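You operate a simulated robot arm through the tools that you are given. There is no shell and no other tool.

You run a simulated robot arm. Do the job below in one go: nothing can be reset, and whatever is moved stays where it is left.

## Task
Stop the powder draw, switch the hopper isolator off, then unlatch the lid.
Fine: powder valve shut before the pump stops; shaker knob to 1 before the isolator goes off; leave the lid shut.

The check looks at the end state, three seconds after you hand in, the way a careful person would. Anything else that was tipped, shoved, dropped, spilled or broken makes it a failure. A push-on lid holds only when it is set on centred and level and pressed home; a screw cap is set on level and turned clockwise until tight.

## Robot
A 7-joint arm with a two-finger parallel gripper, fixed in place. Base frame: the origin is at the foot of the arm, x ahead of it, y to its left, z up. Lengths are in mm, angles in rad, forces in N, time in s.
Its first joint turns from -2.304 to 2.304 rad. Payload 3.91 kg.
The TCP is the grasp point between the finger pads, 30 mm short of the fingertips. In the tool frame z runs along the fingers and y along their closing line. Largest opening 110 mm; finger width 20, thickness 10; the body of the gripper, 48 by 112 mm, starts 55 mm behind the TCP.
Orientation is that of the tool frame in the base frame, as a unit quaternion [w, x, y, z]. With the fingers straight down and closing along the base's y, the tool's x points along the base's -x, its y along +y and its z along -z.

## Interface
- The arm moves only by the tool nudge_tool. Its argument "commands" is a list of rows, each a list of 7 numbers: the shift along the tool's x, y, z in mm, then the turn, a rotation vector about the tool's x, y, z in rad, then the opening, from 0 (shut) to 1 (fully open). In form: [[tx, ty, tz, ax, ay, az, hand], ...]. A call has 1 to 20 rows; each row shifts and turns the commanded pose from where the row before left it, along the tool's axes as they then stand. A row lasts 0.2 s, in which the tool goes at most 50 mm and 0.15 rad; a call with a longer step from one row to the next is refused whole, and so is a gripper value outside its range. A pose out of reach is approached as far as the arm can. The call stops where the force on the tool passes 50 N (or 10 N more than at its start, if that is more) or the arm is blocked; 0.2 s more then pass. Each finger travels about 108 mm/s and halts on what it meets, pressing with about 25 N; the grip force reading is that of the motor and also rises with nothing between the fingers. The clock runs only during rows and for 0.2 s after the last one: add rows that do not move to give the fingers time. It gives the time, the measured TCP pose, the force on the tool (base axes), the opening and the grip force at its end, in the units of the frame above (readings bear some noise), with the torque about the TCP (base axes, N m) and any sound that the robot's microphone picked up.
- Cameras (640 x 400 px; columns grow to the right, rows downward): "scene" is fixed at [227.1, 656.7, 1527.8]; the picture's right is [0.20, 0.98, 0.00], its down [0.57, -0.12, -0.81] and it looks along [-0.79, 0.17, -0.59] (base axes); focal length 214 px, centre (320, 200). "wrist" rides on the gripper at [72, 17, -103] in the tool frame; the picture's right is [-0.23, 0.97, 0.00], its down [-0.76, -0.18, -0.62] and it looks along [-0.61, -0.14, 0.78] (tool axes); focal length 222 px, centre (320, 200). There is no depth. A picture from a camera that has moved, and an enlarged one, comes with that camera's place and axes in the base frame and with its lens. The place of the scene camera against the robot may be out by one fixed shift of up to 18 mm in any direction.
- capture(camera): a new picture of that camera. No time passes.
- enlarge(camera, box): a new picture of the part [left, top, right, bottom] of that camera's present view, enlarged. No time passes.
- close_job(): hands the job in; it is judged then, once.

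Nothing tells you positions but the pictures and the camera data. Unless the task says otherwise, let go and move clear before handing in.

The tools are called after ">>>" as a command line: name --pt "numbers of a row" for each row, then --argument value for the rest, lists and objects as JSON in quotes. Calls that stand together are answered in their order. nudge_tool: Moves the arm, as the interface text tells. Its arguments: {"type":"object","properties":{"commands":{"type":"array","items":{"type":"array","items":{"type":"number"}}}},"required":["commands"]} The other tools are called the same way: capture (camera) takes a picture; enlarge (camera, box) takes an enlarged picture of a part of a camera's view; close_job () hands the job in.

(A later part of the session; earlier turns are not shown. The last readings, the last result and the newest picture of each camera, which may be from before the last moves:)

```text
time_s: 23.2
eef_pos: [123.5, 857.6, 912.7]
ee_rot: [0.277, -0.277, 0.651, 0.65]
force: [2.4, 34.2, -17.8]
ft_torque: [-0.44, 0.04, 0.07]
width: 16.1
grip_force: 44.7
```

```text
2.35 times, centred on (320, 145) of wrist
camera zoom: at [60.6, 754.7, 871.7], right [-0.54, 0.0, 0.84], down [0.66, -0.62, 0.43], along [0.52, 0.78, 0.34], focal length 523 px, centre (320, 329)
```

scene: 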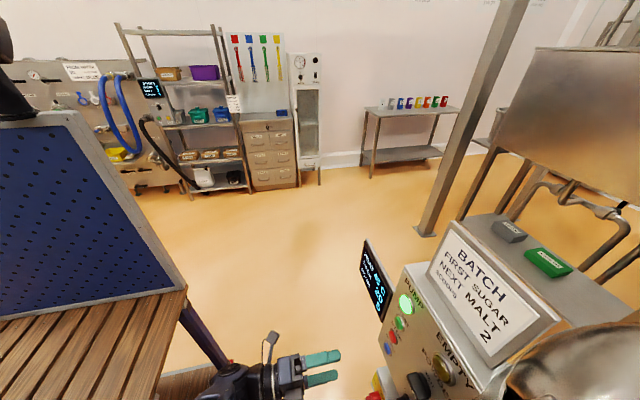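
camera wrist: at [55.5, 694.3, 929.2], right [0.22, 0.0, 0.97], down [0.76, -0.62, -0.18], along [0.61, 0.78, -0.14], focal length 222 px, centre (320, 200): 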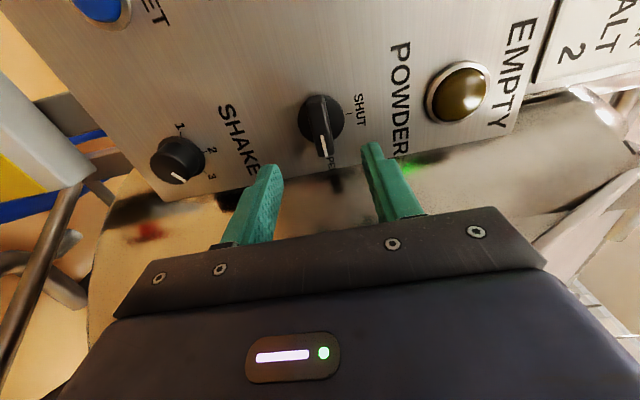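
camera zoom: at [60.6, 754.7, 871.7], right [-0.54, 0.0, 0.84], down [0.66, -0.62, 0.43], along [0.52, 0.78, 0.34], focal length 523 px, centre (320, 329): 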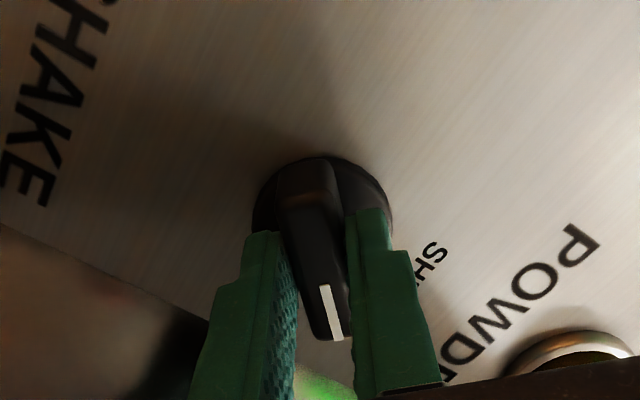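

It's at about 46° of the turn. I'll correct the small offset forces and finish the 90°.

>>> nudge_tool --pt "0.6 -0.6 1.2 0 0 0 0" --pt "0 0 0 0 0 -0.1 0" --pt "0 0 0 0 0 -0.1 0" --pt "0 0 0 0 0 -0.1 0" --pt "0 0 0 0 0 -0.1 0" --pt "0 0 0 0 0 -0.1 0"

>>> enlarge --camera "wrist" --box '[200, 60, 440, 230]'

```text
time_s: 24.6
eef_pos: [123.3, 858.5, 912.3]
ee_rot: [0.43, -0.428, 0.563, 0.561]
force: [31.5, -33.6, -9.3]
ft_torque: [-0.26, 0.09, -0.66]
width: 15.7
grip_force: 44.9
```

```text
2.35 times, centred on (320, 145) of wrist
camera zoom: at [88.8, 755.1, 846.1], right [-0.88, 0.0, 0.48], down [0.37, -0.62, 0.69], along [0.3, 0.78, 0.55], focal length 523 px, centre (320, 329)
```

zoom: 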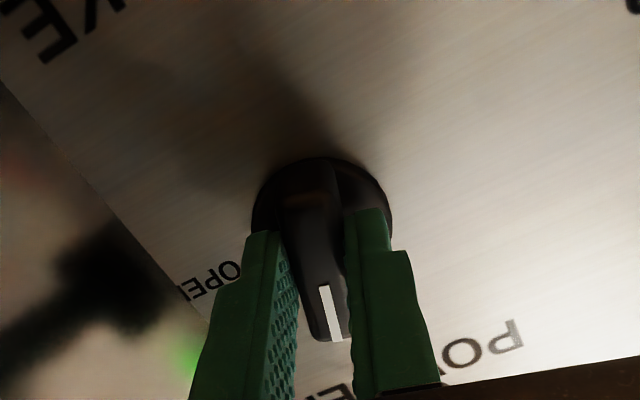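

>>> nudge_tool --pt "0 -1.0 -1.0 0 0 0 0" --pt "0 0 0 0 0 -0.09 0" --pt "0 0 0 0 0 -0.09 0" --pt "0 0 0 0 0 -0.09 0" --pt "0 0 0 0 0 0 0"

>>> enlarge --camera "wrist" --box '[200, 60, 440, 230]'

```text
time_s: 25.8
eef_pos: [125.0, 859.2, 912.9]
ee_rot: [0.503, -0.499, 0.5, 0.499]
force: [42.1, 21.4, -13.2]
ft_torque: [-1.14, 0.27, -0.73]
width: 15.8
grip_force: 45.0
```

```text
2.35 times, centred on (320, 145) of wrist
camera zoom: at [108.1, 755.3, 838.8], right [-0.97, 0.0, 0.23], down [0.17, -0.62, 0.76], along [0.14, 0.78, 0.61], focal length 523 px, centre (320, 329)
```

zoom: 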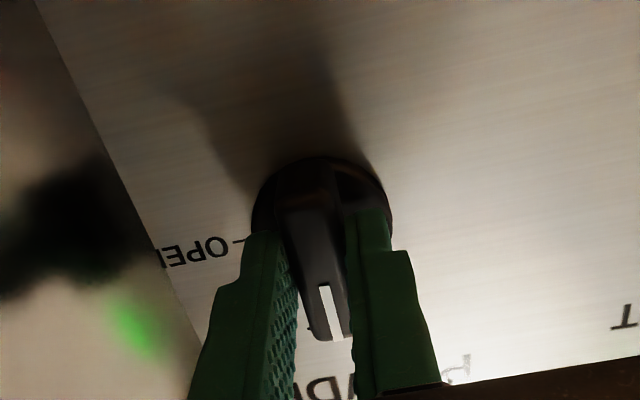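

The bar has reached 90°. I'll relieve the side load, then open and check it points at SHUT.

>>> nudge_tool --pt "0.5 -1.5 0.8 0 0 0 0" --pt "0 0 0 0 0 0 0"

```text
time_s: 26.4
eef_pos: [124.5, 858.8, 911.2]
ee_rot: [0.502, -0.499, 0.499, 0.5]
force: [39.8, -2.3, 1.1]
ft_torque: [-0.34, 0.14, -0.83]
width: 15.7
grip_force: 45.0
```

>>> nudge_tool --pt "0 -1.5 0 0 0 0 0" --pt "0 0 0 0 0 0 0"

```text
time_s: 27.0
eef_pos: [124.8, 858.6, 912.5]
ee_rot: [0.5, -0.5, 0.499, 0.5]
force: [27.3, -9.9, -2.4]
ft_torque: [1.27, 0.14, -0.81]
width: 15.8
grip_force: 44.8
```

>>> nudge_tool --pt "0 -2 0 0 0 0 0" --pt "0 0 0 0 0 0 0" --pt "0 0 0 0 0 0 0.1" --pt "0 0 0 0 0 0 0.3" --pt "0 0 0 0 0 0 0.5" --pt "0 0 0 0 0 0 0.5"

>>> enlarge --camera "wrist" --box '[200, 60, 440, 230]'

>>> enlarge --camera "scene" --box '[340, 280, 520, 400]'

```text
time_s: 28.4
eef_pos: [126.8, 859.4, 911.7]
ee_rot: [0.501, -0.5, 0.499, 0.5]
force: [0.1, 1.7, -1.3]
ft_torque: [0.03, -0.01, 0.01]
width: 55.0
grip_force: 0.0
```

```text
2.35 times, centred on (320, 145) of wrist
camera zoom: at [110.8, 755.3, 838.3], right [-0.97, 0.0, 0.23], down [0.18, -0.62, 0.76], along [0.14, 0.78, 0.61], focal length 523 px, centre (320, 329)
```

zoom: 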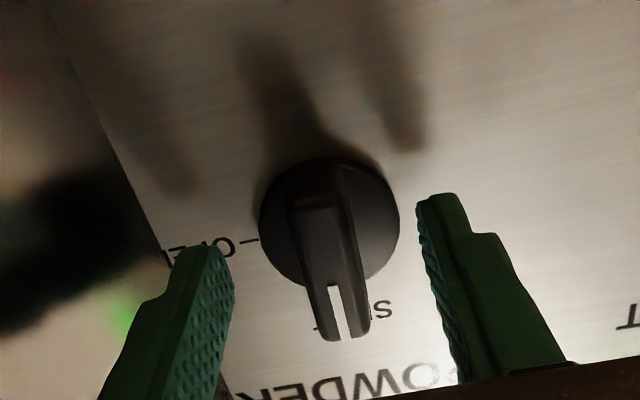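

```text
3.33 times, centred on (430, 340) of scene
camera zoom: at [227.1, 656.7, 1527.8], right [0.2, 0.98, 0.0], down [0.57, -0.12, -0.81], along [-0.79, 0.17, -0.59], focal length 715 px, centre (-47, -267)
```

zoom: 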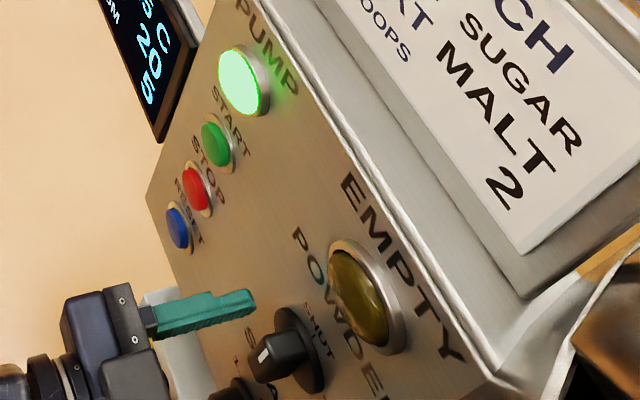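

The bar now points up at SHUT. I'll back off and verify alignment against the tick.

>>> nudge_tool --pt "0 0 -25 0 0 0 0.5" --pt "0 0 -25 0 0 0 0.5" --pt "0 0 -25 0 0 0 0.5" --pt "0 0 -20 0 0 0 0.5" --pt "0 0 0 0 0 0 0.5"

>>> capture --camera "wrist"

>>> enlarge --camera "wrist" --box '[250, 60, 450, 200]'

```text
time_s: 29.6
eef_pos: [127.8, 762.9, 909.4]
ee_rot: [0.501, -0.5, 0.499, 0.5]
force: [0.6, -0.4, -0.3]
ft_torque: [0.0, -0.02, 0.0]
width: 54.7
grip_force: 0.1
```

```text
taken
camera wrist: at [111.3, 659.7, 836.8], right [-0.97, 0.0, 0.23], down [0.18, -0.62, 0.76], along [0.14, 0.78, 0.61], focal length 222 px, centre (320, 200)
```

wrist: 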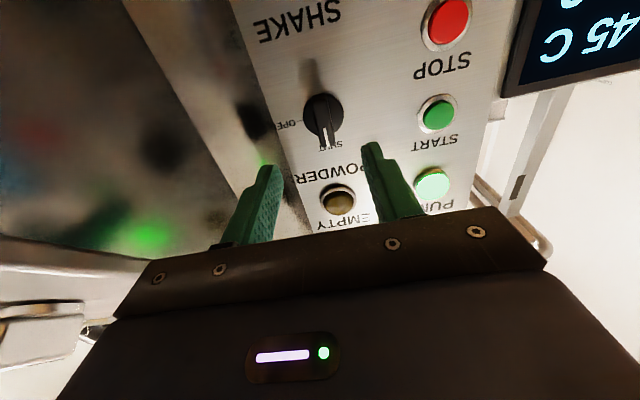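

```text
2.86 times, centred on (350, 130) of wrist
camera zoom: at [111.3, 659.7, 836.8], right [-0.97, 0.0, 0.23], down [0.18, -0.62, 0.76], along [0.14, 0.78, 0.61], focal length 635 px, centre (234, 400)
```

zoom: 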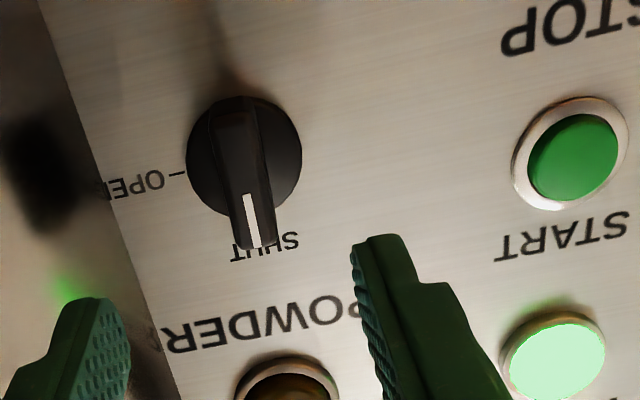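

The POWDER valve is at SHUT and the bar is vertical, with the pump still running. Next I'll close the fingers and line up on the red STOP button at about (5, 901, 862).

>>> nudge_tool --pt "11.9 30.7 0 0 0 0 0.2" --pt "11.9 30.7 0 0 0 0 0" --pt "11.9 30.7 0 0 0 0 0" --pt "11.7 30.7 0 0 0 0 0" --pt "0 0 20 0 0 0 0" --pt "0 0 20 0 0 0 0" --pt "0 0 20 0 0 0 0" --pt "0 0 0 0 0 0 0"

>>> capture --camera "wrist"

>>> enlarge --camera "scene" --box '[320, 280, 500, 400]'

```text
time_s: 31.4
eef_pos: [4.4, 823.3, 864.9]
ee_rot: [0.501, -0.5, 0.5, 0.5]
force: [-0.6, 0.6, -0.2]
ft_torque: [-0.02, -0.01, 0.0]
width: 0.0
grip_force: 24.6
```

```text
taken
camera wrist: at [-12.7, 720.4, 791.4], right [-0.97, 0.0, 0.23], down [0.18, -0.62, 0.76], along [0.14, 0.78, 0.61], focal length 222 px, centre (320, 200)
```

wrist: 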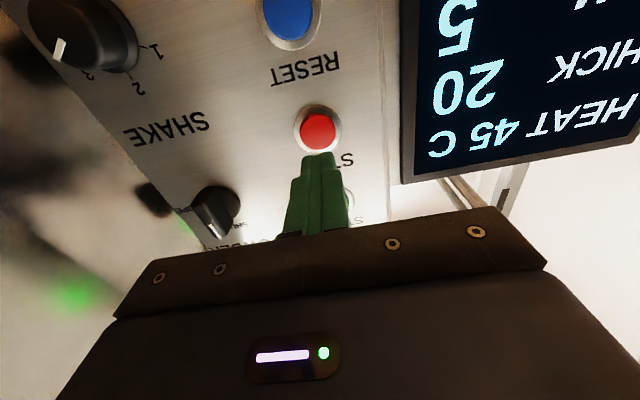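

```text
3.33 times, centred on (410, 340) of scene
camera zoom: at [227.1, 656.7, 1527.8], right [0.2, 0.98, 0.0], down [0.57, -0.12, -0.81], along [-0.79, 0.17, -0.59], focal length 715 px, centre (20, -267)
```

zoom: 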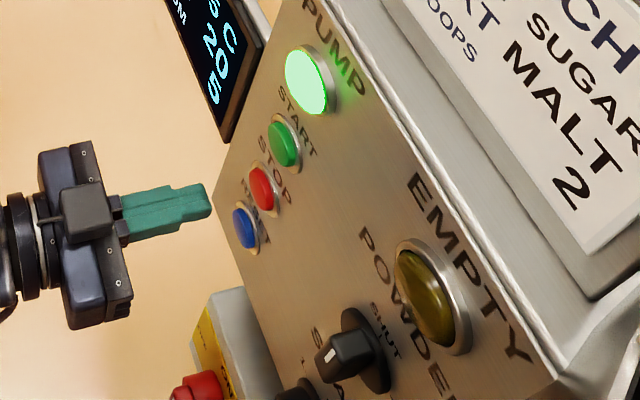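

The STOP button is at about (5.5, ~900, 861). I'll make a small correction and then approach slowly.

>>> nudge_tool --pt "3.5 -1 10 0 0 0 0" --pt "0 0 10 0 0 0 0" --pt "0 0 10 0 0 0 0" --pt "0 0 5 0 0 0 0" --pt "0 0 2 0 0 0 0" --pt "0 0 2 0 0 0 0" --pt "0 0 0 0 0 0 0"

>>> capture --camera "wrist"

>>> enlarge --camera "scene" --box '[320, 280, 500, 400]'

```text
time_s: 33.0
eef_pos: [6.7, 862.9, 861.5]
ee_rot: [0.501, -0.5, 0.499, 0.5]
force: [-0.1, -0.1, -0.1]
ft_torque: [0.03, -0.02, 0.04]
width: 0.1
grip_force: 25.1
```

```text
taken
camera wrist: at [-10.6, 759.6, 788.1], right [-0.97, 0.0, 0.23], down [0.18, -0.62, 0.76], along [0.14, 0.78, 0.61], focal length 222 px, centre (320, 200)
```

wrist: 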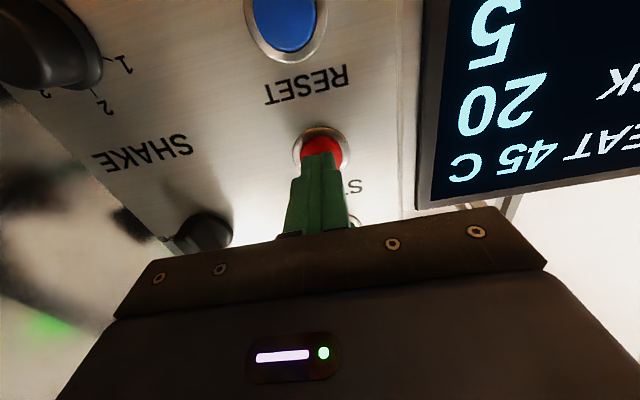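

```text
3.33 times, centred on (410, 340) of scene
camera zoom: at [227.1, 656.7, 1527.8], right [0.2, 0.98, 0.0], down [0.57, -0.12, -0.81], along [-0.79, 0.17, -0.59], focal length 715 px, centre (20, -267)
```

zoom: 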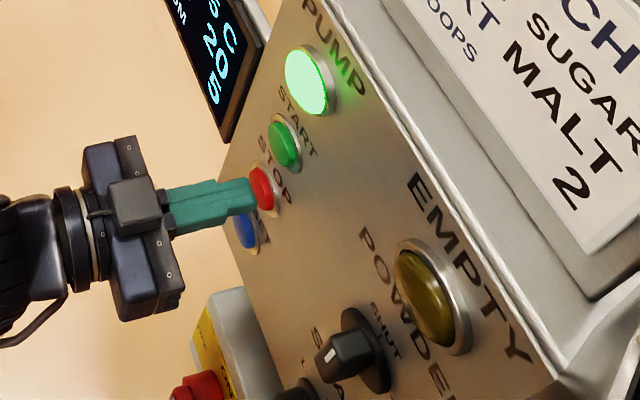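

>>> nudge_tool --pt "0 0 2 0 0 0 0" --pt "0 0 2 0 0 0 0" --pt "0 0 2 0 0 0 0"

>>> enlarge --camera "scene" --box '[320, 280, 500, 400]'

```text
time_s: 33.8
eef_pos: [5.2, 868.6, 861.1]
ee_rot: [-0.5, 0.501, -0.499, -0.5]
force: [-1.8, -2.9, 0.0]
ft_torque: [0.02, -0.02, 0.08]
width: 0.0
grip_force: 24.8
heard: click
```

```text
3.33 times, centred on (410, 340) of scene
camera zoom: at [227.1, 656.7, 1527.8], right [0.2, 0.98, 0.0], down [0.57, -0.12, -0.81], along [-0.79, 0.17, -0.59], focal length 715 px, centre (20, -267)
```

zoom: 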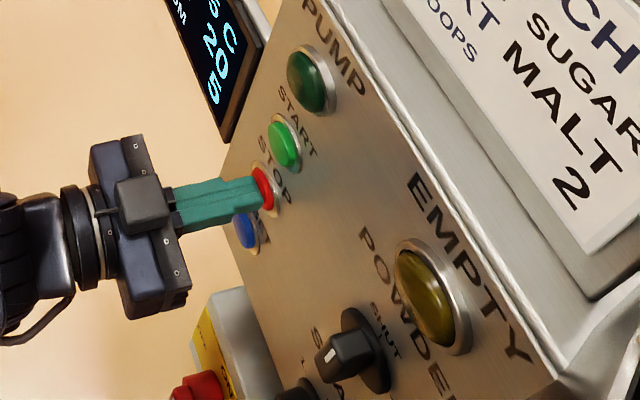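

The pump lamp went out with a click, so the pump has stopped after the valve was shut. Next is the SHAKE knob: I'll retreat, move in front of it, and roll the tool so the camera is on the left.

>>> nudge_tool --pt "0 0 -20 0 0 0 0" --pt "0 0 -30 0 0 0 0" --pt "0 0 -40 0 0 0 0" --pt "18.6 -24.6 0 0 0 0 0.3" --pt "18.6 -24.6 0 0 0 0 0.5" --pt "18.6 -24.6 0 0 0 0 0.5" --pt "18.6 -24.6 0 0 0 0 0.5" --pt "18.6 -24.6 0 0 0 0 0.5"

>>> nudge_tool --pt "0 0 0 0 0 0.1428 0.5" --pt "0 0 0 0 0 0.1428 0.5" --pt "0 0 0 0 0 0.1428 0.5" --pt "0 0 0 0 0 0.1428 0.5" --pt "0 0 0 0 0 0.1428 0.5" --pt "0 0 0 0 0 0.1428 0.5" --pt "0 0 0 0 0 0.1428 0.5" --pt "0 0 0 0 0 0.1428 0.5" --pt "0 0 0 0 0 0.1428 0.5" --pt "0 0 0 0 0 0.1428 0.5" --pt "0 0 0 0 0 0.1428 0.5"

>>> capture --camera "wrist"

>>> enlarge --camera "wrist" --box '[230, 60, 420, 200]'

>>> enlarge --camera "scene" --box '[320, 280, 500, 400]'

```text
time_s: 35.6
eef_pos: [130.0, 779.2, 769.8]
ee_rot: [0.5, -0.5, 0.499, 0.5]
force: [-0.4, -0.7, 0.7]
ft_torque: [-0.01, -0.01, -0.02]
width: 55.0
grip_force: 0.0
```

```text
time_s: 38.0
eef_pos: [129.2, 779.5, 769.2]
ee_rot: [0.0, 0.001, 0.706, 0.708]
force: [0.7, 0.6, 0.5]
ft_torque: [0.02, -0.01, -0.03]
width: 54.8
grip_force: 0.1
```

```text
taken
camera wrist: at [56.8, 675.5, 784.2], right [0.23, 0.0, 0.97], down [0.76, -0.62, -0.18], along [0.61, 0.78, -0.14], focal length 222 px, centre (320, 200)
```

wrist: 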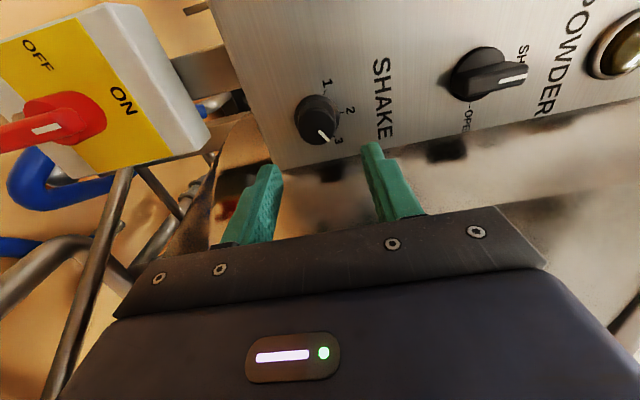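

```text
2.86 times, centred on (325, 130) of wrist
camera zoom: at [56.8, 675.5, 784.2], right [0.23, 0.0, 0.97], down [0.76, -0.62, -0.18], along [0.61, 0.78, -0.14], focal length 635 px, centre (306, 400)
```

zoom: 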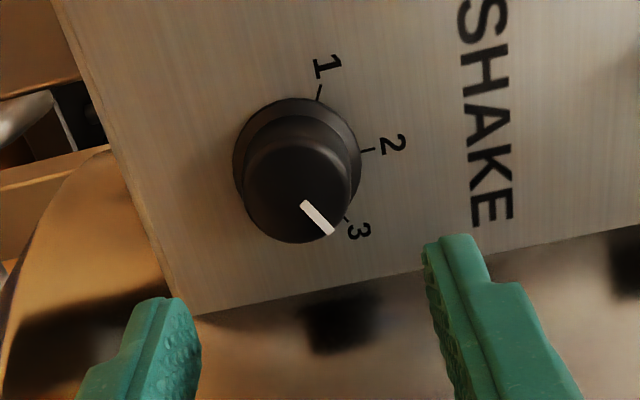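

```text
3.33 times, centred on (410, 340) of scene
camera zoom: at [227.1, 656.7, 1527.8], right [0.2, 0.98, 0.0], down [0.57, -0.12, -0.81], along [-0.79, 0.17, -0.59], focal length 715 px, centre (20, -267)
```

zoom: 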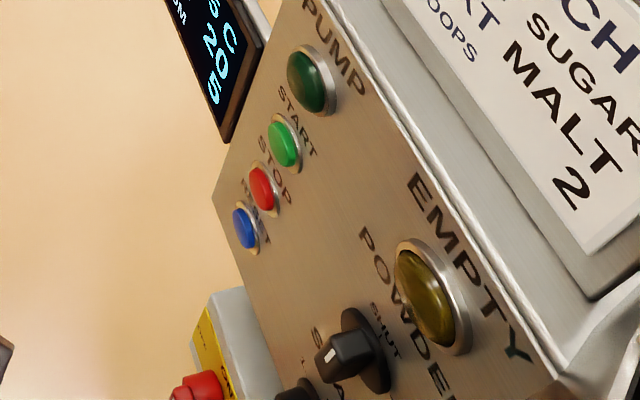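

The ticks are at ±60°, so 3→1 is a 120° counter-clockwise turn about (130.4, y, 764.5). The knob is about 34 mm across with its front near y = 875. I'll pre-roll the tool by 30° so the full turn fits in one grip.

>>> nudge_tool --pt "-1.2 -4.7 0 0 0 0 0.5" --pt "0 0 0 0 0 0.131 0.5" --pt "0 0 0 0 0 0.131 0.5" --pt "0 0 0 0 0 0.131 0.5" --pt "0 0 0 0 0 0.131 0.5" --pt "0 0 0 0 0 0 0.5"

>>> capture --camera "wrist"

```text
time_s: 39.4
eef_pos: [130.1, 779.7, 765.0]
ee_rot: [-0.182, 0.183, 0.682, 0.684]
force: [-0.4, -0.4, -0.4]
ft_torque: [0.0, -0.01, -0.04]
width: 54.9
grip_force: 0.1
```

```text
taken
camera wrist: at [76.5, 676.0, 813.9], right [0.68, 0.0, 0.73], down [0.57, -0.62, -0.54], along [0.45, 0.78, -0.42], focal length 222 px, centre (320, 200)
```

wrist: 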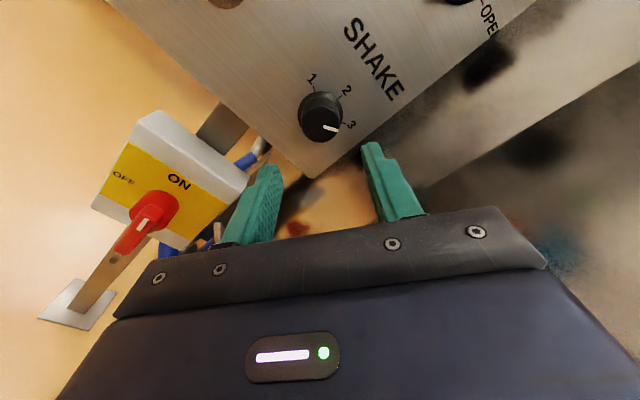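

The knob is centred between the fingers. I'll advance and grip it.

>>> nudge_tool --pt "0 0 20 0 0 0 0.5" --pt "0 0 20 0 0 0 0.5" --pt "0 0 20 0 0 0 0.5" --pt "0 0 20 0 0 0 0.5" --pt "0 0 0 0 0 0 0.5"

>>> enlarge --camera "wrist" --box '[200, 60, 440, 230]'

```text
time_s: 40.6
eef_pos: [129.6, 858.8, 763.1]
ee_rot: [-0.183, 0.182, 0.683, 0.683]
force: [0.0, 0.0, 0.2]
ft_torque: [0.02, 0.0, 0.01]
width: 55.0
grip_force: 0.1
```

```text
2.35 times, centred on (320, 145) of wrist
camera zoom: at [75.2, 754.7, 812.7], right [0.68, 0.0, 0.73], down [0.57, -0.62, -0.53], along [0.46, 0.78, -0.42], focal length 523 px, centre (320, 329)
```

zoom: 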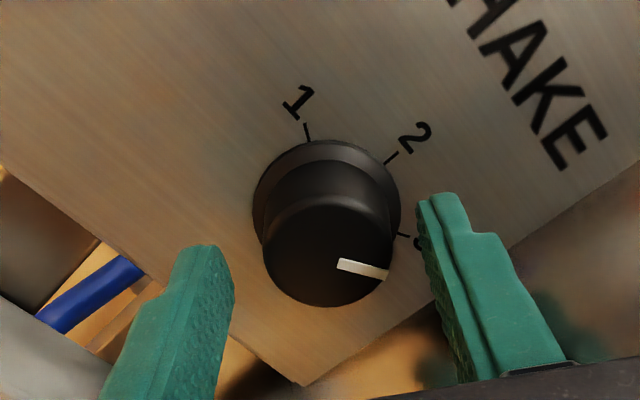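

The knob centre looks nearer (128, 767.5), so I'll shift about 4 mm and then close.

>>> nudge_tool --pt "3.0 2.3 0 0 0 0 0.5" --pt "0 0 0 0 0 0 0.5" --pt "0 0 0 0 0 0 0.5"

>>> enlarge --camera "wrist" --box '[200, 60, 440, 230]'

```text
time_s: 41.4
eef_pos: [127.2, 858.0, 767.5]
ee_rot: [-0.182, 0.182, 0.683, 0.684]
force: [0.3, 0.4, 0.2]
ft_torque: [0.03, 0.03, 0.0]
width: 55.1
grip_force: 0.0
```

```text
2.35 times, centred on (320, 145) of wrist
camera zoom: at [74.0, 755.7, 817.2], right [0.68, 0.0, 0.73], down [0.57, -0.62, -0.53], along [0.46, 0.78, -0.42], focal length 523 px, centre (320, 329)
```

zoom: 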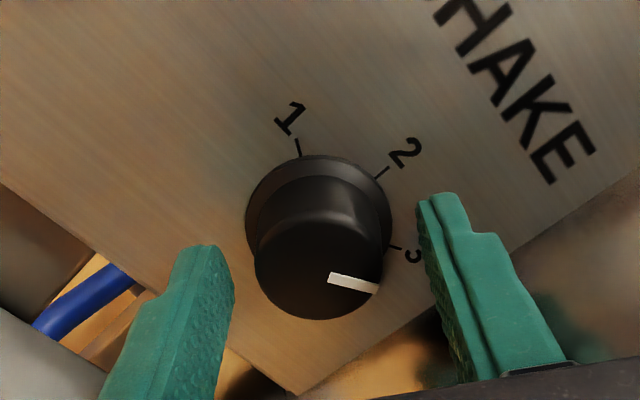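

>>> nudge_tool --pt "0 0 1.5 0 0 0 0.35" --pt "0 0 0 0 0 0 0.25" --pt "0 0 0 0 0 0 0.1" --pt "0 0 0 0 0 0 0" --pt "0 0 0 0 0 0 0"

>>> enlarge --camera "wrist" --box '[200, 60, 440, 230]'

```text
time_s: 42.6
eef_pos: [127.4, 860.9, 767.0]
ee_rot: [-0.183, 0.182, 0.683, 0.683]
force: [-1.5, -13.8, -9.3]
ft_torque: [-0.33, 0.05, 0.03]
width: 36.1
grip_force: 44.9
```

```text
2.35 times, centred on (320, 145) of wrist
camera zoom: at [73.6, 757.0, 816.4], right [0.68, 0.0, 0.73], down [0.57, -0.62, -0.53], along [0.45, 0.78, -0.42], focal length 523 px, centre (320, 329)
```

zoom: 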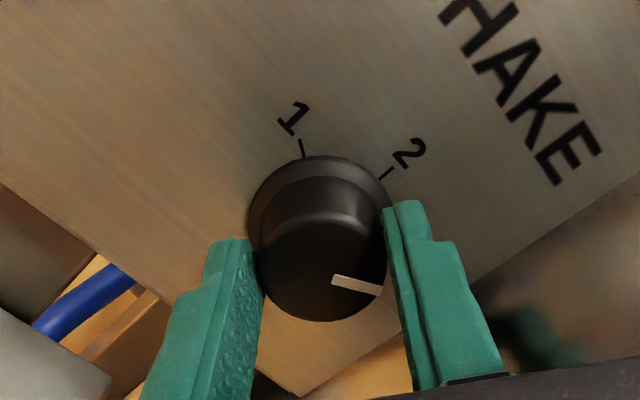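

The grip is on the knob at 36 mm. I'll turn it counter-clockwise in stages.

>>> nudge_tool --pt "0 0 -0.6 0 0 0 0" --pt "0 0 0 0 0 -0.1 0" --pt "0 0 0 0 0 -0.1 0" --pt "0 0 0 0 0 -0.1 0" --pt "0 0 0 0 0 -0.1 0" --pt "0 0 0 0 0 -0.1 0"

>>> enlarge --camera "wrist" --box '[200, 60, 440, 230]'

```text
time_s: 44.0
eef_pos: [128.0, 860.2, 765.1]
ee_rot: [-0.008, 0.007, 0.708, 0.706]
force: [-12.3, 22.5, -31.6]
ft_torque: [-0.82, 0.09, 0.84]
width: 36.4
grip_force: 45.0
```

```text
2.35 times, centred on (320, 145) of wrist
camera zoom: at [55.8, 756.3, 783.1], right [0.25, 0.0, 0.97], down [0.76, -0.62, -0.19], along [0.6, 0.78, -0.16], focal length 523 px, centre (320, 329)
```

zoom: 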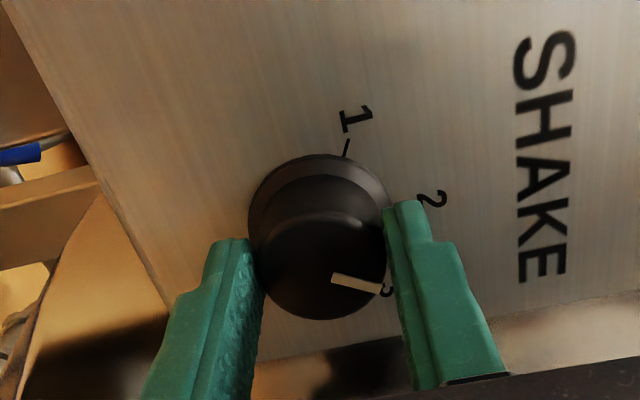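

>>> nudge_tool --pt "0.4 -1.2 0.7 0 0 0 0" --pt "0 0 0 0 0 -0.1 0" --pt "0 0 0 0 0 -0.1 0" --pt "0 0 0 0 0 -0.1 0" --pt "0 0 0 0 0 -0.1 0" --pt "0 0 0 0 0 -0.1 0"

>>> enlarge --camera "wrist" --box '[200, 60, 440, 230]'

```text
time_s: 45.4
eef_pos: [131.4, 860.0, 766.9]
ee_rot: [0.171, -0.166, 0.687, 0.686]
force: [11.6, -27.4, -30.3]
ft_torque: [-1.1, -0.07, -0.26]
width: 35.1
grip_force: 44.9
```

```text
2.35 times, centred on (320, 145) of wrist
camera zoom: at [59.2, 757.2, 746.5], right [-0.25, 0.0, 0.97], down [0.76, -0.63, 0.19], along [0.61, 0.78, 0.16], focal length 523 px, centre (320, 329)
```

zoom: 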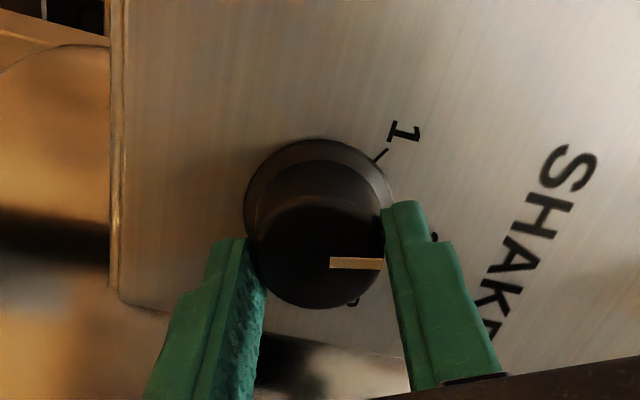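

The knob is at about 2, but the grip has drifted off centre. I'll open, re-centre and re-grip for the last 60°.

>>> nudge_tool --pt "0 0 -0.8 0 0 0 0.2" --pt "0 0 0 0 0 0 0.35" --pt "0 0 0 0 0 0 0.5" --pt "0 0 0 0 0 0 0.5"

>>> enlarge --camera "wrist" --box '[200, 60, 440, 230]'

```text
time_s: 46.4
eef_pos: [127.4, 860.2, 767.3]
ee_rot: [0.167, -0.167, 0.686, 0.688]
force: [0.0, 0.2, -0.2]
ft_torque: [-0.01, 0.0, -0.02]
width: 55.1
grip_force: 0.1
```

```text
2.35 times, centred on (320, 145) of wrist
camera zoom: at [56.2, 756.3, 747.9], right [-0.25, 0.0, 0.97], down [0.76, -0.62, 0.19], along [0.6, 0.78, 0.16], focal length 523 px, centre (320, 329)
```

zoom: 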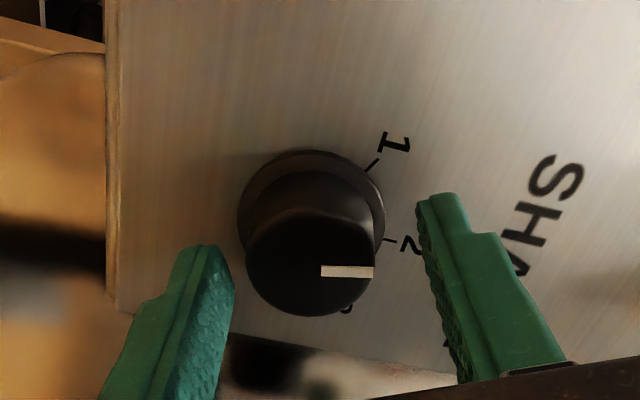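

The knob is slightly past 2, with about 48° left to reach 1. I'll re-centre, re-grip and continue.

>>> nudge_tool --pt "1.1 -2.8 -1 0 0 0 0.5" --pt "0 0 0 0 0 0 0.5" --pt "0 0 0 0 0 0 0.35" --pt "0 0 0 0 0 0 0.2" --pt "0 0 0 0 0 0 0" --pt "0 0 0 0 0 0 0"

>>> enlarge --camera "wrist" --box '[200, 60, 440, 230]'

```text
time_s: 47.8
eef_pos: [127.1, 858.3, 763.8]
ee_rot: [0.168, -0.168, 0.685, 0.688]
force: [-5.2, 2.2, 7.8]
ft_torque: [0.27, -0.03, 0.19]
width: 35.0
grip_force: 44.6
```

```text
2.35 times, centred on (320, 145) of wrist
camera zoom: at [56.1, 755.2, 744.5], right [-0.25, 0.0, 0.97], down [0.76, -0.62, 0.19], along [0.6, 0.78, 0.16], focal length 523 px, centre (320, 329)
```

zoom: 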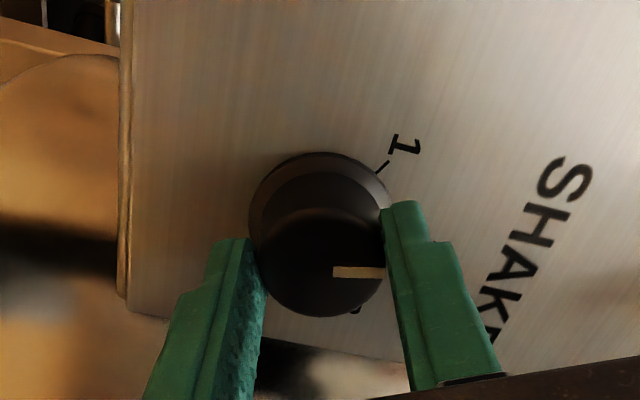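

>>> nudge_tool --pt "0 0 0 0 0 -0.1 0" --pt "0 0 0 0 0 -0.1 0" --pt "0 0 0 0 0 -0.1 0" --pt "0 0 0 0 0 -0.1 0" --pt "0 0 0 0 0 -0.1 0"

>>> enlarge --camera "wrist" --box '[200, 60, 440, 230]'

```text
time_s: 49.0
eef_pos: [129.1, 859.0, 761.9]
ee_rot: [0.332, -0.333, 0.624, 0.625]
force: [-11.5, 11.0, 5.7]
ft_torque: [-0.19, -0.06, 0.48]
width: 35.0
grip_force: 44.8
```

```text
2.35 times, centred on (320, 145) of wrist
camera zoom: at [74.6, 755.1, 711.4], right [-0.68, 0.0, 0.73], down [0.57, -0.62, 0.53], along [0.46, 0.78, 0.43], focal length 523 px, centre (320, 329)
```

zoom: 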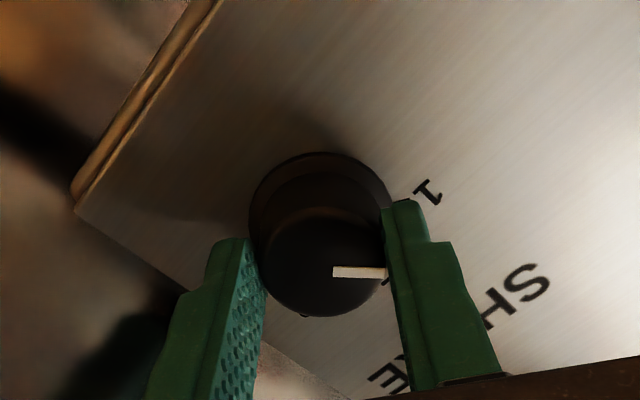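

>>> nudge_tool --pt "0 0 0 0 0 -0.09 0" --pt "0 0 0 0 0 -0.09 0" --pt "0 0 0 0 0 -0.09 0" --pt "0 0 0 0 0 -0.07 0" --pt "0 0 0 0 0 0 0"

>>> enlarge --camera "wrist" --box '[200, 60, 440, 230]'

```text
time_s: 50.2
eef_pos: [130.0, 857.9, 763.1]
ee_rot: [0.434, -0.434, 0.558, 0.559]
force: [1.5, -1.2, 5.4]
ft_torque: [0.88, 0.36, -0.25]
width: 35.1
grip_force: 45.1
```

```text
2.35 times, centred on (320, 145) of wrist
camera zoom: at [95.2, 755.2, 695.8], right [-0.89, 0.0, 0.46], down [0.36, -0.62, 0.69], along [0.29, 0.78, 0.55], focal length 523 px, centre (320, 329)
```

zoom: 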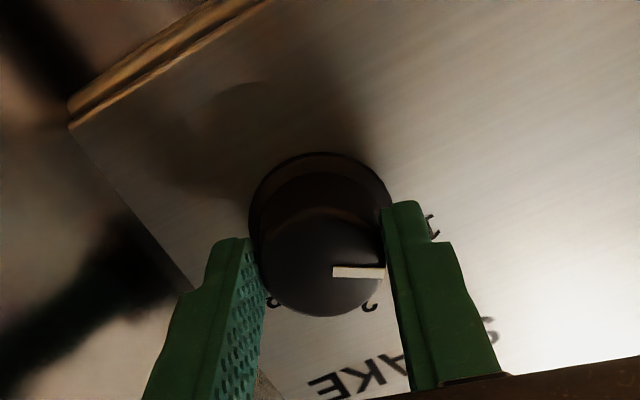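

>>> nudge_tool --pt "0 0 0 0 0 0 0.2" --pt "0 0 0 0 0 0 0.4" --pt "0 0 0 0 0 0 0.5" --pt "0 0 -25 0 0 0 0.5" --pt "0 0 -30 0 0 0 0.5" --pt "0 0 -30 0 0 0 0.5" --pt "0 0 0 0 0 0 0.5"

>>> enlarge --camera "wrist" --box '[220, 60, 420, 200]'

>>> capture --camera "wrist"

```text
time_s: 51.8
eef_pos: [127.1, 772.0, 762.3]
ee_rot: [0.432, -0.433, 0.558, 0.56]
force: [-0.2, -0.3, -0.1]
ft_torque: [0.0, 0.0, 0.01]
width: 55.1
grip_force: 0.1
```

```text
2.86 times, centred on (320, 130) of wrist
camera zoom: at [92.7, 669.1, 695.7], right [-0.89, 0.0, 0.46], down [0.36, -0.62, 0.69], along [0.29, 0.78, 0.55], focal length 635 px, centre (320, 400)
```

zoom: 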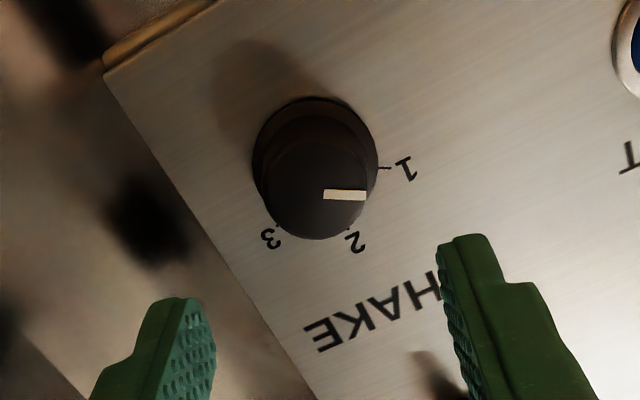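

```text
taken
camera wrist: at [92.7, 669.1, 695.7], right [-0.89, 0.0, 0.46], down [0.36, -0.62, 0.69], along [0.29, 0.78, 0.55], focal length 222 px, centre (320, 200)
```

wrist: 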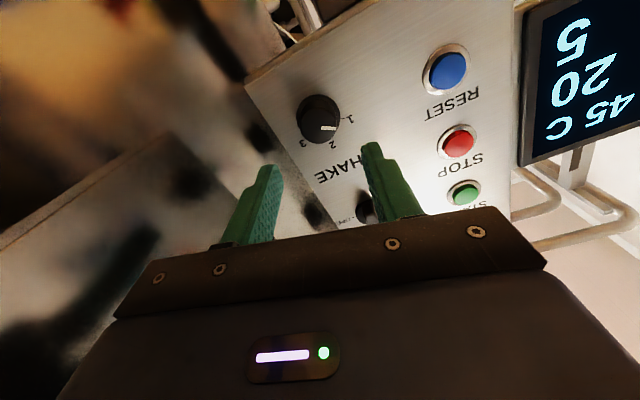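

SHAKE now points to 1, measured at about 61° against the 60° tick. Next is the isolator. I'll back away and descend in front of it, watching arm clearance.

>>> nudge_tool --pt "25 10 -8 0 0 0 0.5" --pt "25 10 -8 0 0 0 0.5" --pt "25 10 -8 0 0 0 0.5" --pt "25 10 -8 0 0 0 0.5" --pt "0 0 0 0 0 0 0.5"

>>> capture --camera "scene"

>>> capture --camera "wrist"

```text
time_s: 53.0
eef_pos: [63.3, 741.0, 675.4]
ee_rot: [0.434, -0.432, 0.559, 0.559]
force: [0.0, 0.5, -0.5]
ft_torque: [0.03, 0.01, 0.0]
width: 55.0
grip_force: 0.1
```

```text
taken
```

scene: 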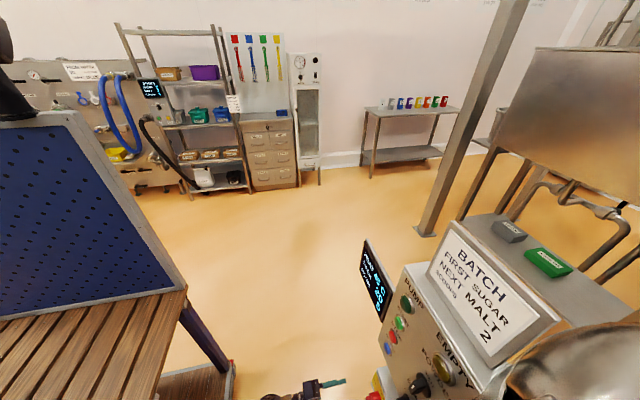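

```text
taken
camera wrist: at [28.5, 638.4, 608.8], right [-0.89, 0.0, 0.46], down [0.36, -0.62, 0.69], along [0.29, 0.78, 0.55], focal length 222 px, centre (320, 200)
```

wrist: 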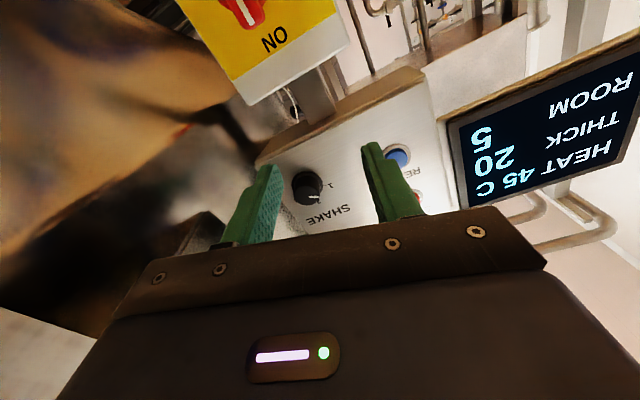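

The arm is clear. Rolling the tool now so the camera goes left, then up.

>>> nudge_tool --pt "0 0 0 0 0 0.1455 0.6" --pt "0 0 0 0 0 0.1455 0.6" --pt "0 0 0 0 0 0.1455 0.6" --pt "0 0 0 0 0 0.1455 0.6" --pt "0 0 0 0 0 0.1455 0.6" --pt "0 0 0 0 0 0.1455 0.6" --pt "0 0 0 0 0 0.1455 0.6" --pt "0 0 0 0 0 0.1455 0.6" --pt "0 0 0 0 0 0.1455 0.6" --pt "0 0 0 0 0 0.1455 0.6"

>>> capture --camera "wrist"

>>> enlarge --camera "wrist" --box '[80, 20, 300, 170]'

```text
time_s: 55.2
eef_pos: [59.1, 749.0, 698.1]
ee_rot: [-0.052, 0.049, 0.696, 0.715]
force: [-0.5, 0.1, 0.1]
ft_torque: [0.03, 0.01, 0.02]
width: 66.2
grip_force: 0.0
```

```text
taken
camera wrist: at [-9.0, 644.3, 721.9], right [0.36, -0.03, 0.93], down [0.73, -0.61, -0.3], along [0.58, 0.79, -0.2], focal length 222 px, centre (320, 200)
```

wrist: 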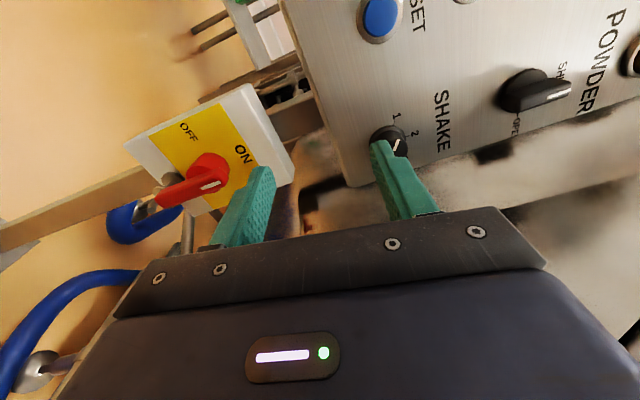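

```text
2.67 times, centred on (190, 95) of wrist
camera zoom: at [-9.0, 644.3, 721.9], right [0.36, -0.03, 0.93], down [0.73, -0.61, -0.3], along [0.58, 0.79, -0.2], focal length 592 px, centre (667, 480)
```

zoom: 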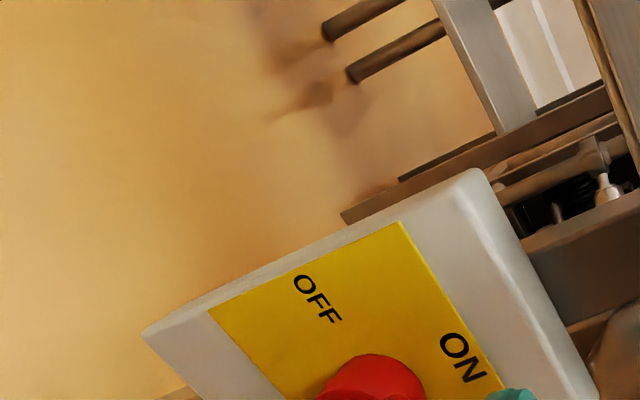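

>>> nudge_tool --pt "0 0 0 0 0 0 0.6" --pt "0 0 0 0 0 0 0.6" --pt "0 0 0 0 0 0 0.6"

>>> capture --camera "scene"

```text
time_s: 56.0
eef_pos: [60.5, 749.2, 698.0]
ee_rot: [-0.052, 0.048, 0.696, 0.714]
force: [0.6, 0.8, 0.8]
ft_torque: [0.0, -0.01, -0.01]
width: 66.0
grip_force: 0.0
```

```text
taken
```

scene: 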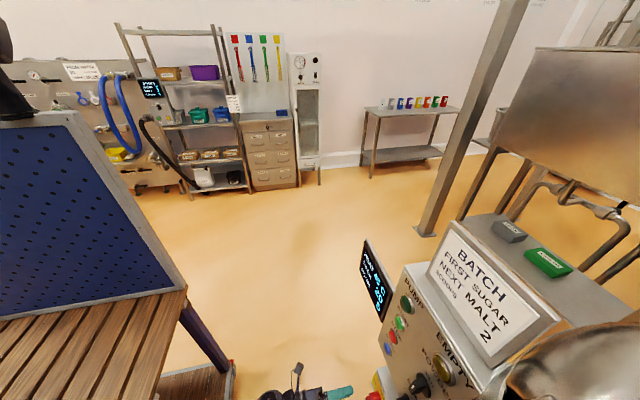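

The TCP settled about 23 mm above the command, which may be a joint limit in this roll. I'll test a small downward move.

>>> nudge_tool --pt "0 -15 0 0 0 0 0.6" --pt "0 -15 0 0 0 0 0.6" --pt "0 0 0 0 0 0 0.6"

```text
time_s: 57.0
eef_pos: [44.3, 771.3, 695.7]
ee_rot: [-0.061, 0.047, 0.684, 0.725]
force: [0.3, 0.7, 0.6]
ft_torque: [-0.09, 0.02, -0.01]
width: 66.1
grip_force: 0.0
stopped in row 3: the arm was blocked; the commanded pose is now the measured one
```

The arm can't hold a level tool this low. I'll use a tool pitched about 40° down instead and work the isolator handle from there. First I'll back up and re-orient.

>>> nudge_tool --pt "-0.3 22.3 -16.5 0 0 0 0.6" --pt "-0.3 22.3 -16.5 0 0 0 0.6" --pt "-0.3 22.3 -16.5 0 0 0 0.6" --pt "-0.3 22.3 -16.5 0 0 0 0.6"

>>> nudge_tool --pt "0 0 0 0.0508 0.0418 -0.1251 0.6" --pt "0 0 0 0.0508 0.0418 -0.1251 0.6" --pt "0 0 0 0.0508 0.0418 -0.1251 0.6" --pt "0 0 0 0.0508 0.0418 -0.1251 0.6" --pt "0 0 0 0.0508 0.0418 -0.1251 0.6" --pt "0 0 0 0.0508 0.0418 -0.1251 0.6" --pt "0 0 0 0.0508 0.0418 -0.1251 0.6" --pt "0 0 0 0.0508 0.0418 -0.1251 0.6" --pt "0 0 0 0.0508 0.0418 -0.1251 0.6" --pt "0 0 0 0.0508 0.0418 -0.1251 0.6" --pt "0 0 0 0.0508 0.0418 -0.1251 0.6" --pt "0 0 0 0.0508 0.0418 -0.1251 0.6" --pt "0 0 0 0.0508 0.0418 -0.1251 0.6"

>>> capture --camera "wrist"

>>> capture --camera "scene"

```text
time_s: 58.0
eef_pos: [75.0, 696.3, 766.2]
ee_rot: [-0.054, 0.05, 0.691, 0.719]
force: [-0.9, -0.4, 0.4]
ft_torque: [-0.03, -0.01, -0.02]
width: 66.3
grip_force: 0.1
```

```text
time_s: 60.8
eef_pos: [73.4, 695.1, 765.5]
ee_rot: [0.298, -0.639, 0.647, 0.289]
force: [0.6, 0.1, 1.1]
ft_torque: [0.01, 0.02, 0.01]
width: 66.0
grip_force: 0.1
```

```text
taken
camera wrist: at [56.1, 569.5, 778.3], right [-0.97, 0.16, 0.16], down [0.17, 0.03, 0.98], along [0.16, 0.99, -0.05], focal length 222 px, centre (320, 200)
```

wrist: 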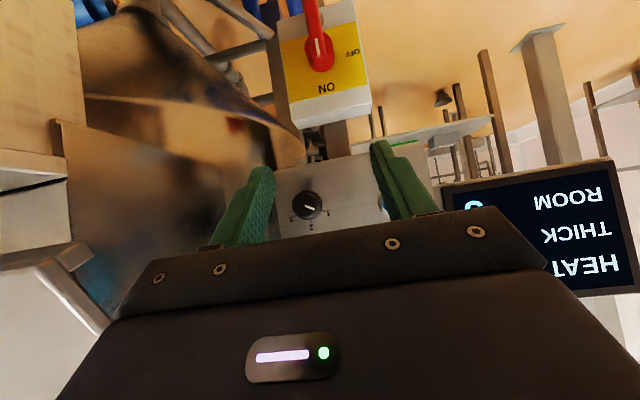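

```text
taken
```

scene: 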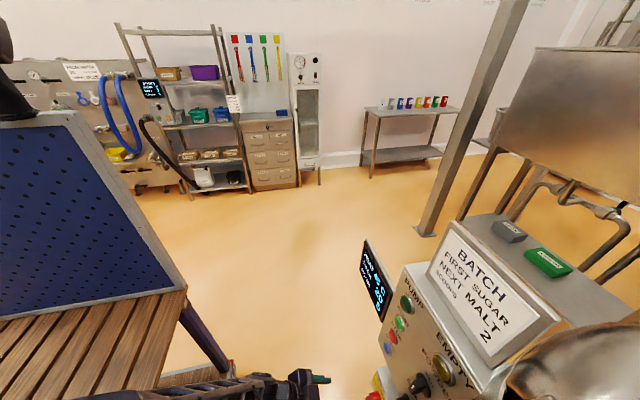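

The pitched orientation works. Now a look at the isolator from here, then a test descent.

>>> enlarge --camera "wrist" --box '[230, 0, 410, 130]'

>>> nudge_tool --pt "19.2 0 16.1 0 0 0 0.6" --pt "19.2 0 16.1 0 0 0 0.6" --pt "19.2 0 16.1 0 0 0 0.6" --pt "19.2 0 16.1 0 0 0 0.6" --pt "0 0 0 0 0 0 0.6"

>>> capture --camera "wrist"

>>> enlarge --camera "wrist" --box '[220, 0, 440, 150]'

```text
3.08 times, centred on (320, 65) of wrist
camera zoom: at [56.1, 569.5, 778.3], right [-0.97, 0.16, 0.16], down [0.17, 0.03, 0.98], along [0.16, 0.99, -0.05], focal length 684 px, centre (320, 615)
```

zoom: 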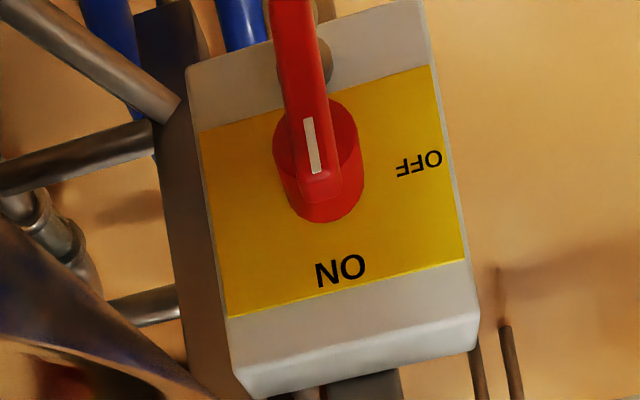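

```text
time_s: 62.0
eef_pos: [77.6, 693.4, 666.2]
ee_rot: [0.297, -0.639, 0.647, 0.289]
force: [-0.6, 0.1, -0.1]
ft_torque: [-0.03, 0.03, 0.0]
width: 65.8
grip_force: 0.0
```

```text
taken
camera wrist: at [58.7, 567.9, 678.9], right [-0.97, 0.16, 0.17], down [0.17, 0.03, 0.98], along [0.16, 0.99, -0.05], focal length 222 px, centre (320, 200)
```

wrist: 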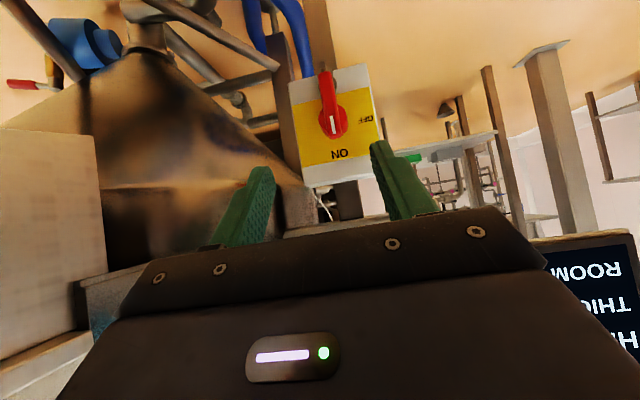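

```text
2.67 times, centred on (330, 75) of wrist
camera zoom: at [58.7, 567.9, 678.9], right [-0.97, 0.16, 0.17], down [0.17, 0.03, 0.98], along [0.16, 0.99, -0.05], focal length 592 px, centre (293, 533)
```

zoom: 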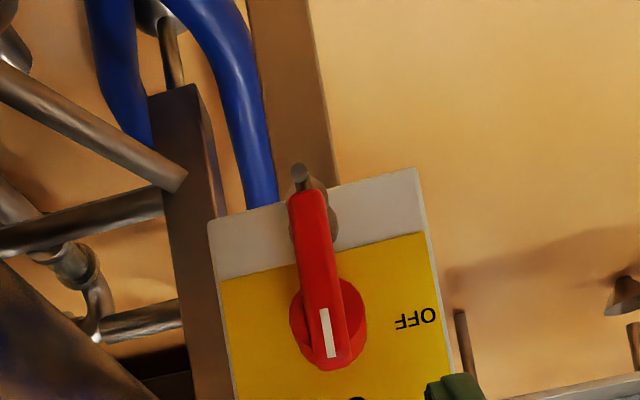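

The isolator handle is a lever about (71, z 510–591) on an axis near (71, 563). There also seems to be a pin near its lower end, so I'll inspect that before touching it.

>>> nudge_tool --pt "15 20 12.6 0 0 0 0.6" --pt "15 20 12.6 0 0 0 0.6" --pt "15 20 12.6 0 0 0 0.6" --pt "15 20 12.6 0 0 0 0.6" --pt "0 0 0 0 0 0 0.6"

>>> capture --camera "wrist"

>>> enlarge --camera "wrist" --box '[180, 20, 400, 180]'

```text
time_s: 63.2
eef_pos: [-4.8, 693.5, 585.9]
ee_rot: [0.297, -0.639, 0.647, 0.289]
force: [-0.1, 0.2, -0.3]
ft_torque: [-0.02, -0.02, -0.03]
width: 65.9
grip_force: 0.0
```

```text
taken
camera wrist: at [-24.7, 567.9, 598.3], right [-0.97, 0.16, 0.17], down [0.17, 0.03, 0.98], along [0.16, 0.99, -0.05], focal length 222 px, centre (320, 200)
```

wrist: 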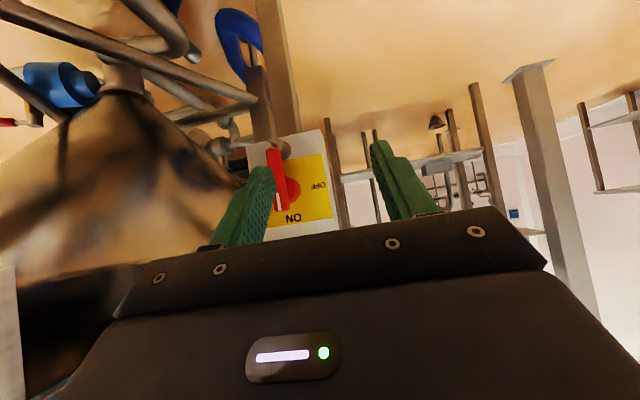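

```text
2.50 times, centred on (290, 100) of wrist
camera zoom: at [-24.7, 567.9, 598.3], right [-0.97, 0.16, 0.17], down [0.17, 0.03, 0.98], along [0.16, 0.99, -0.05], focal length 555 px, centre (395, 450)
```

zoom: 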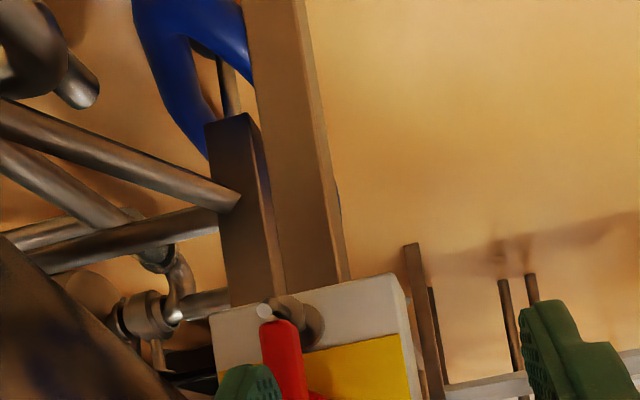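

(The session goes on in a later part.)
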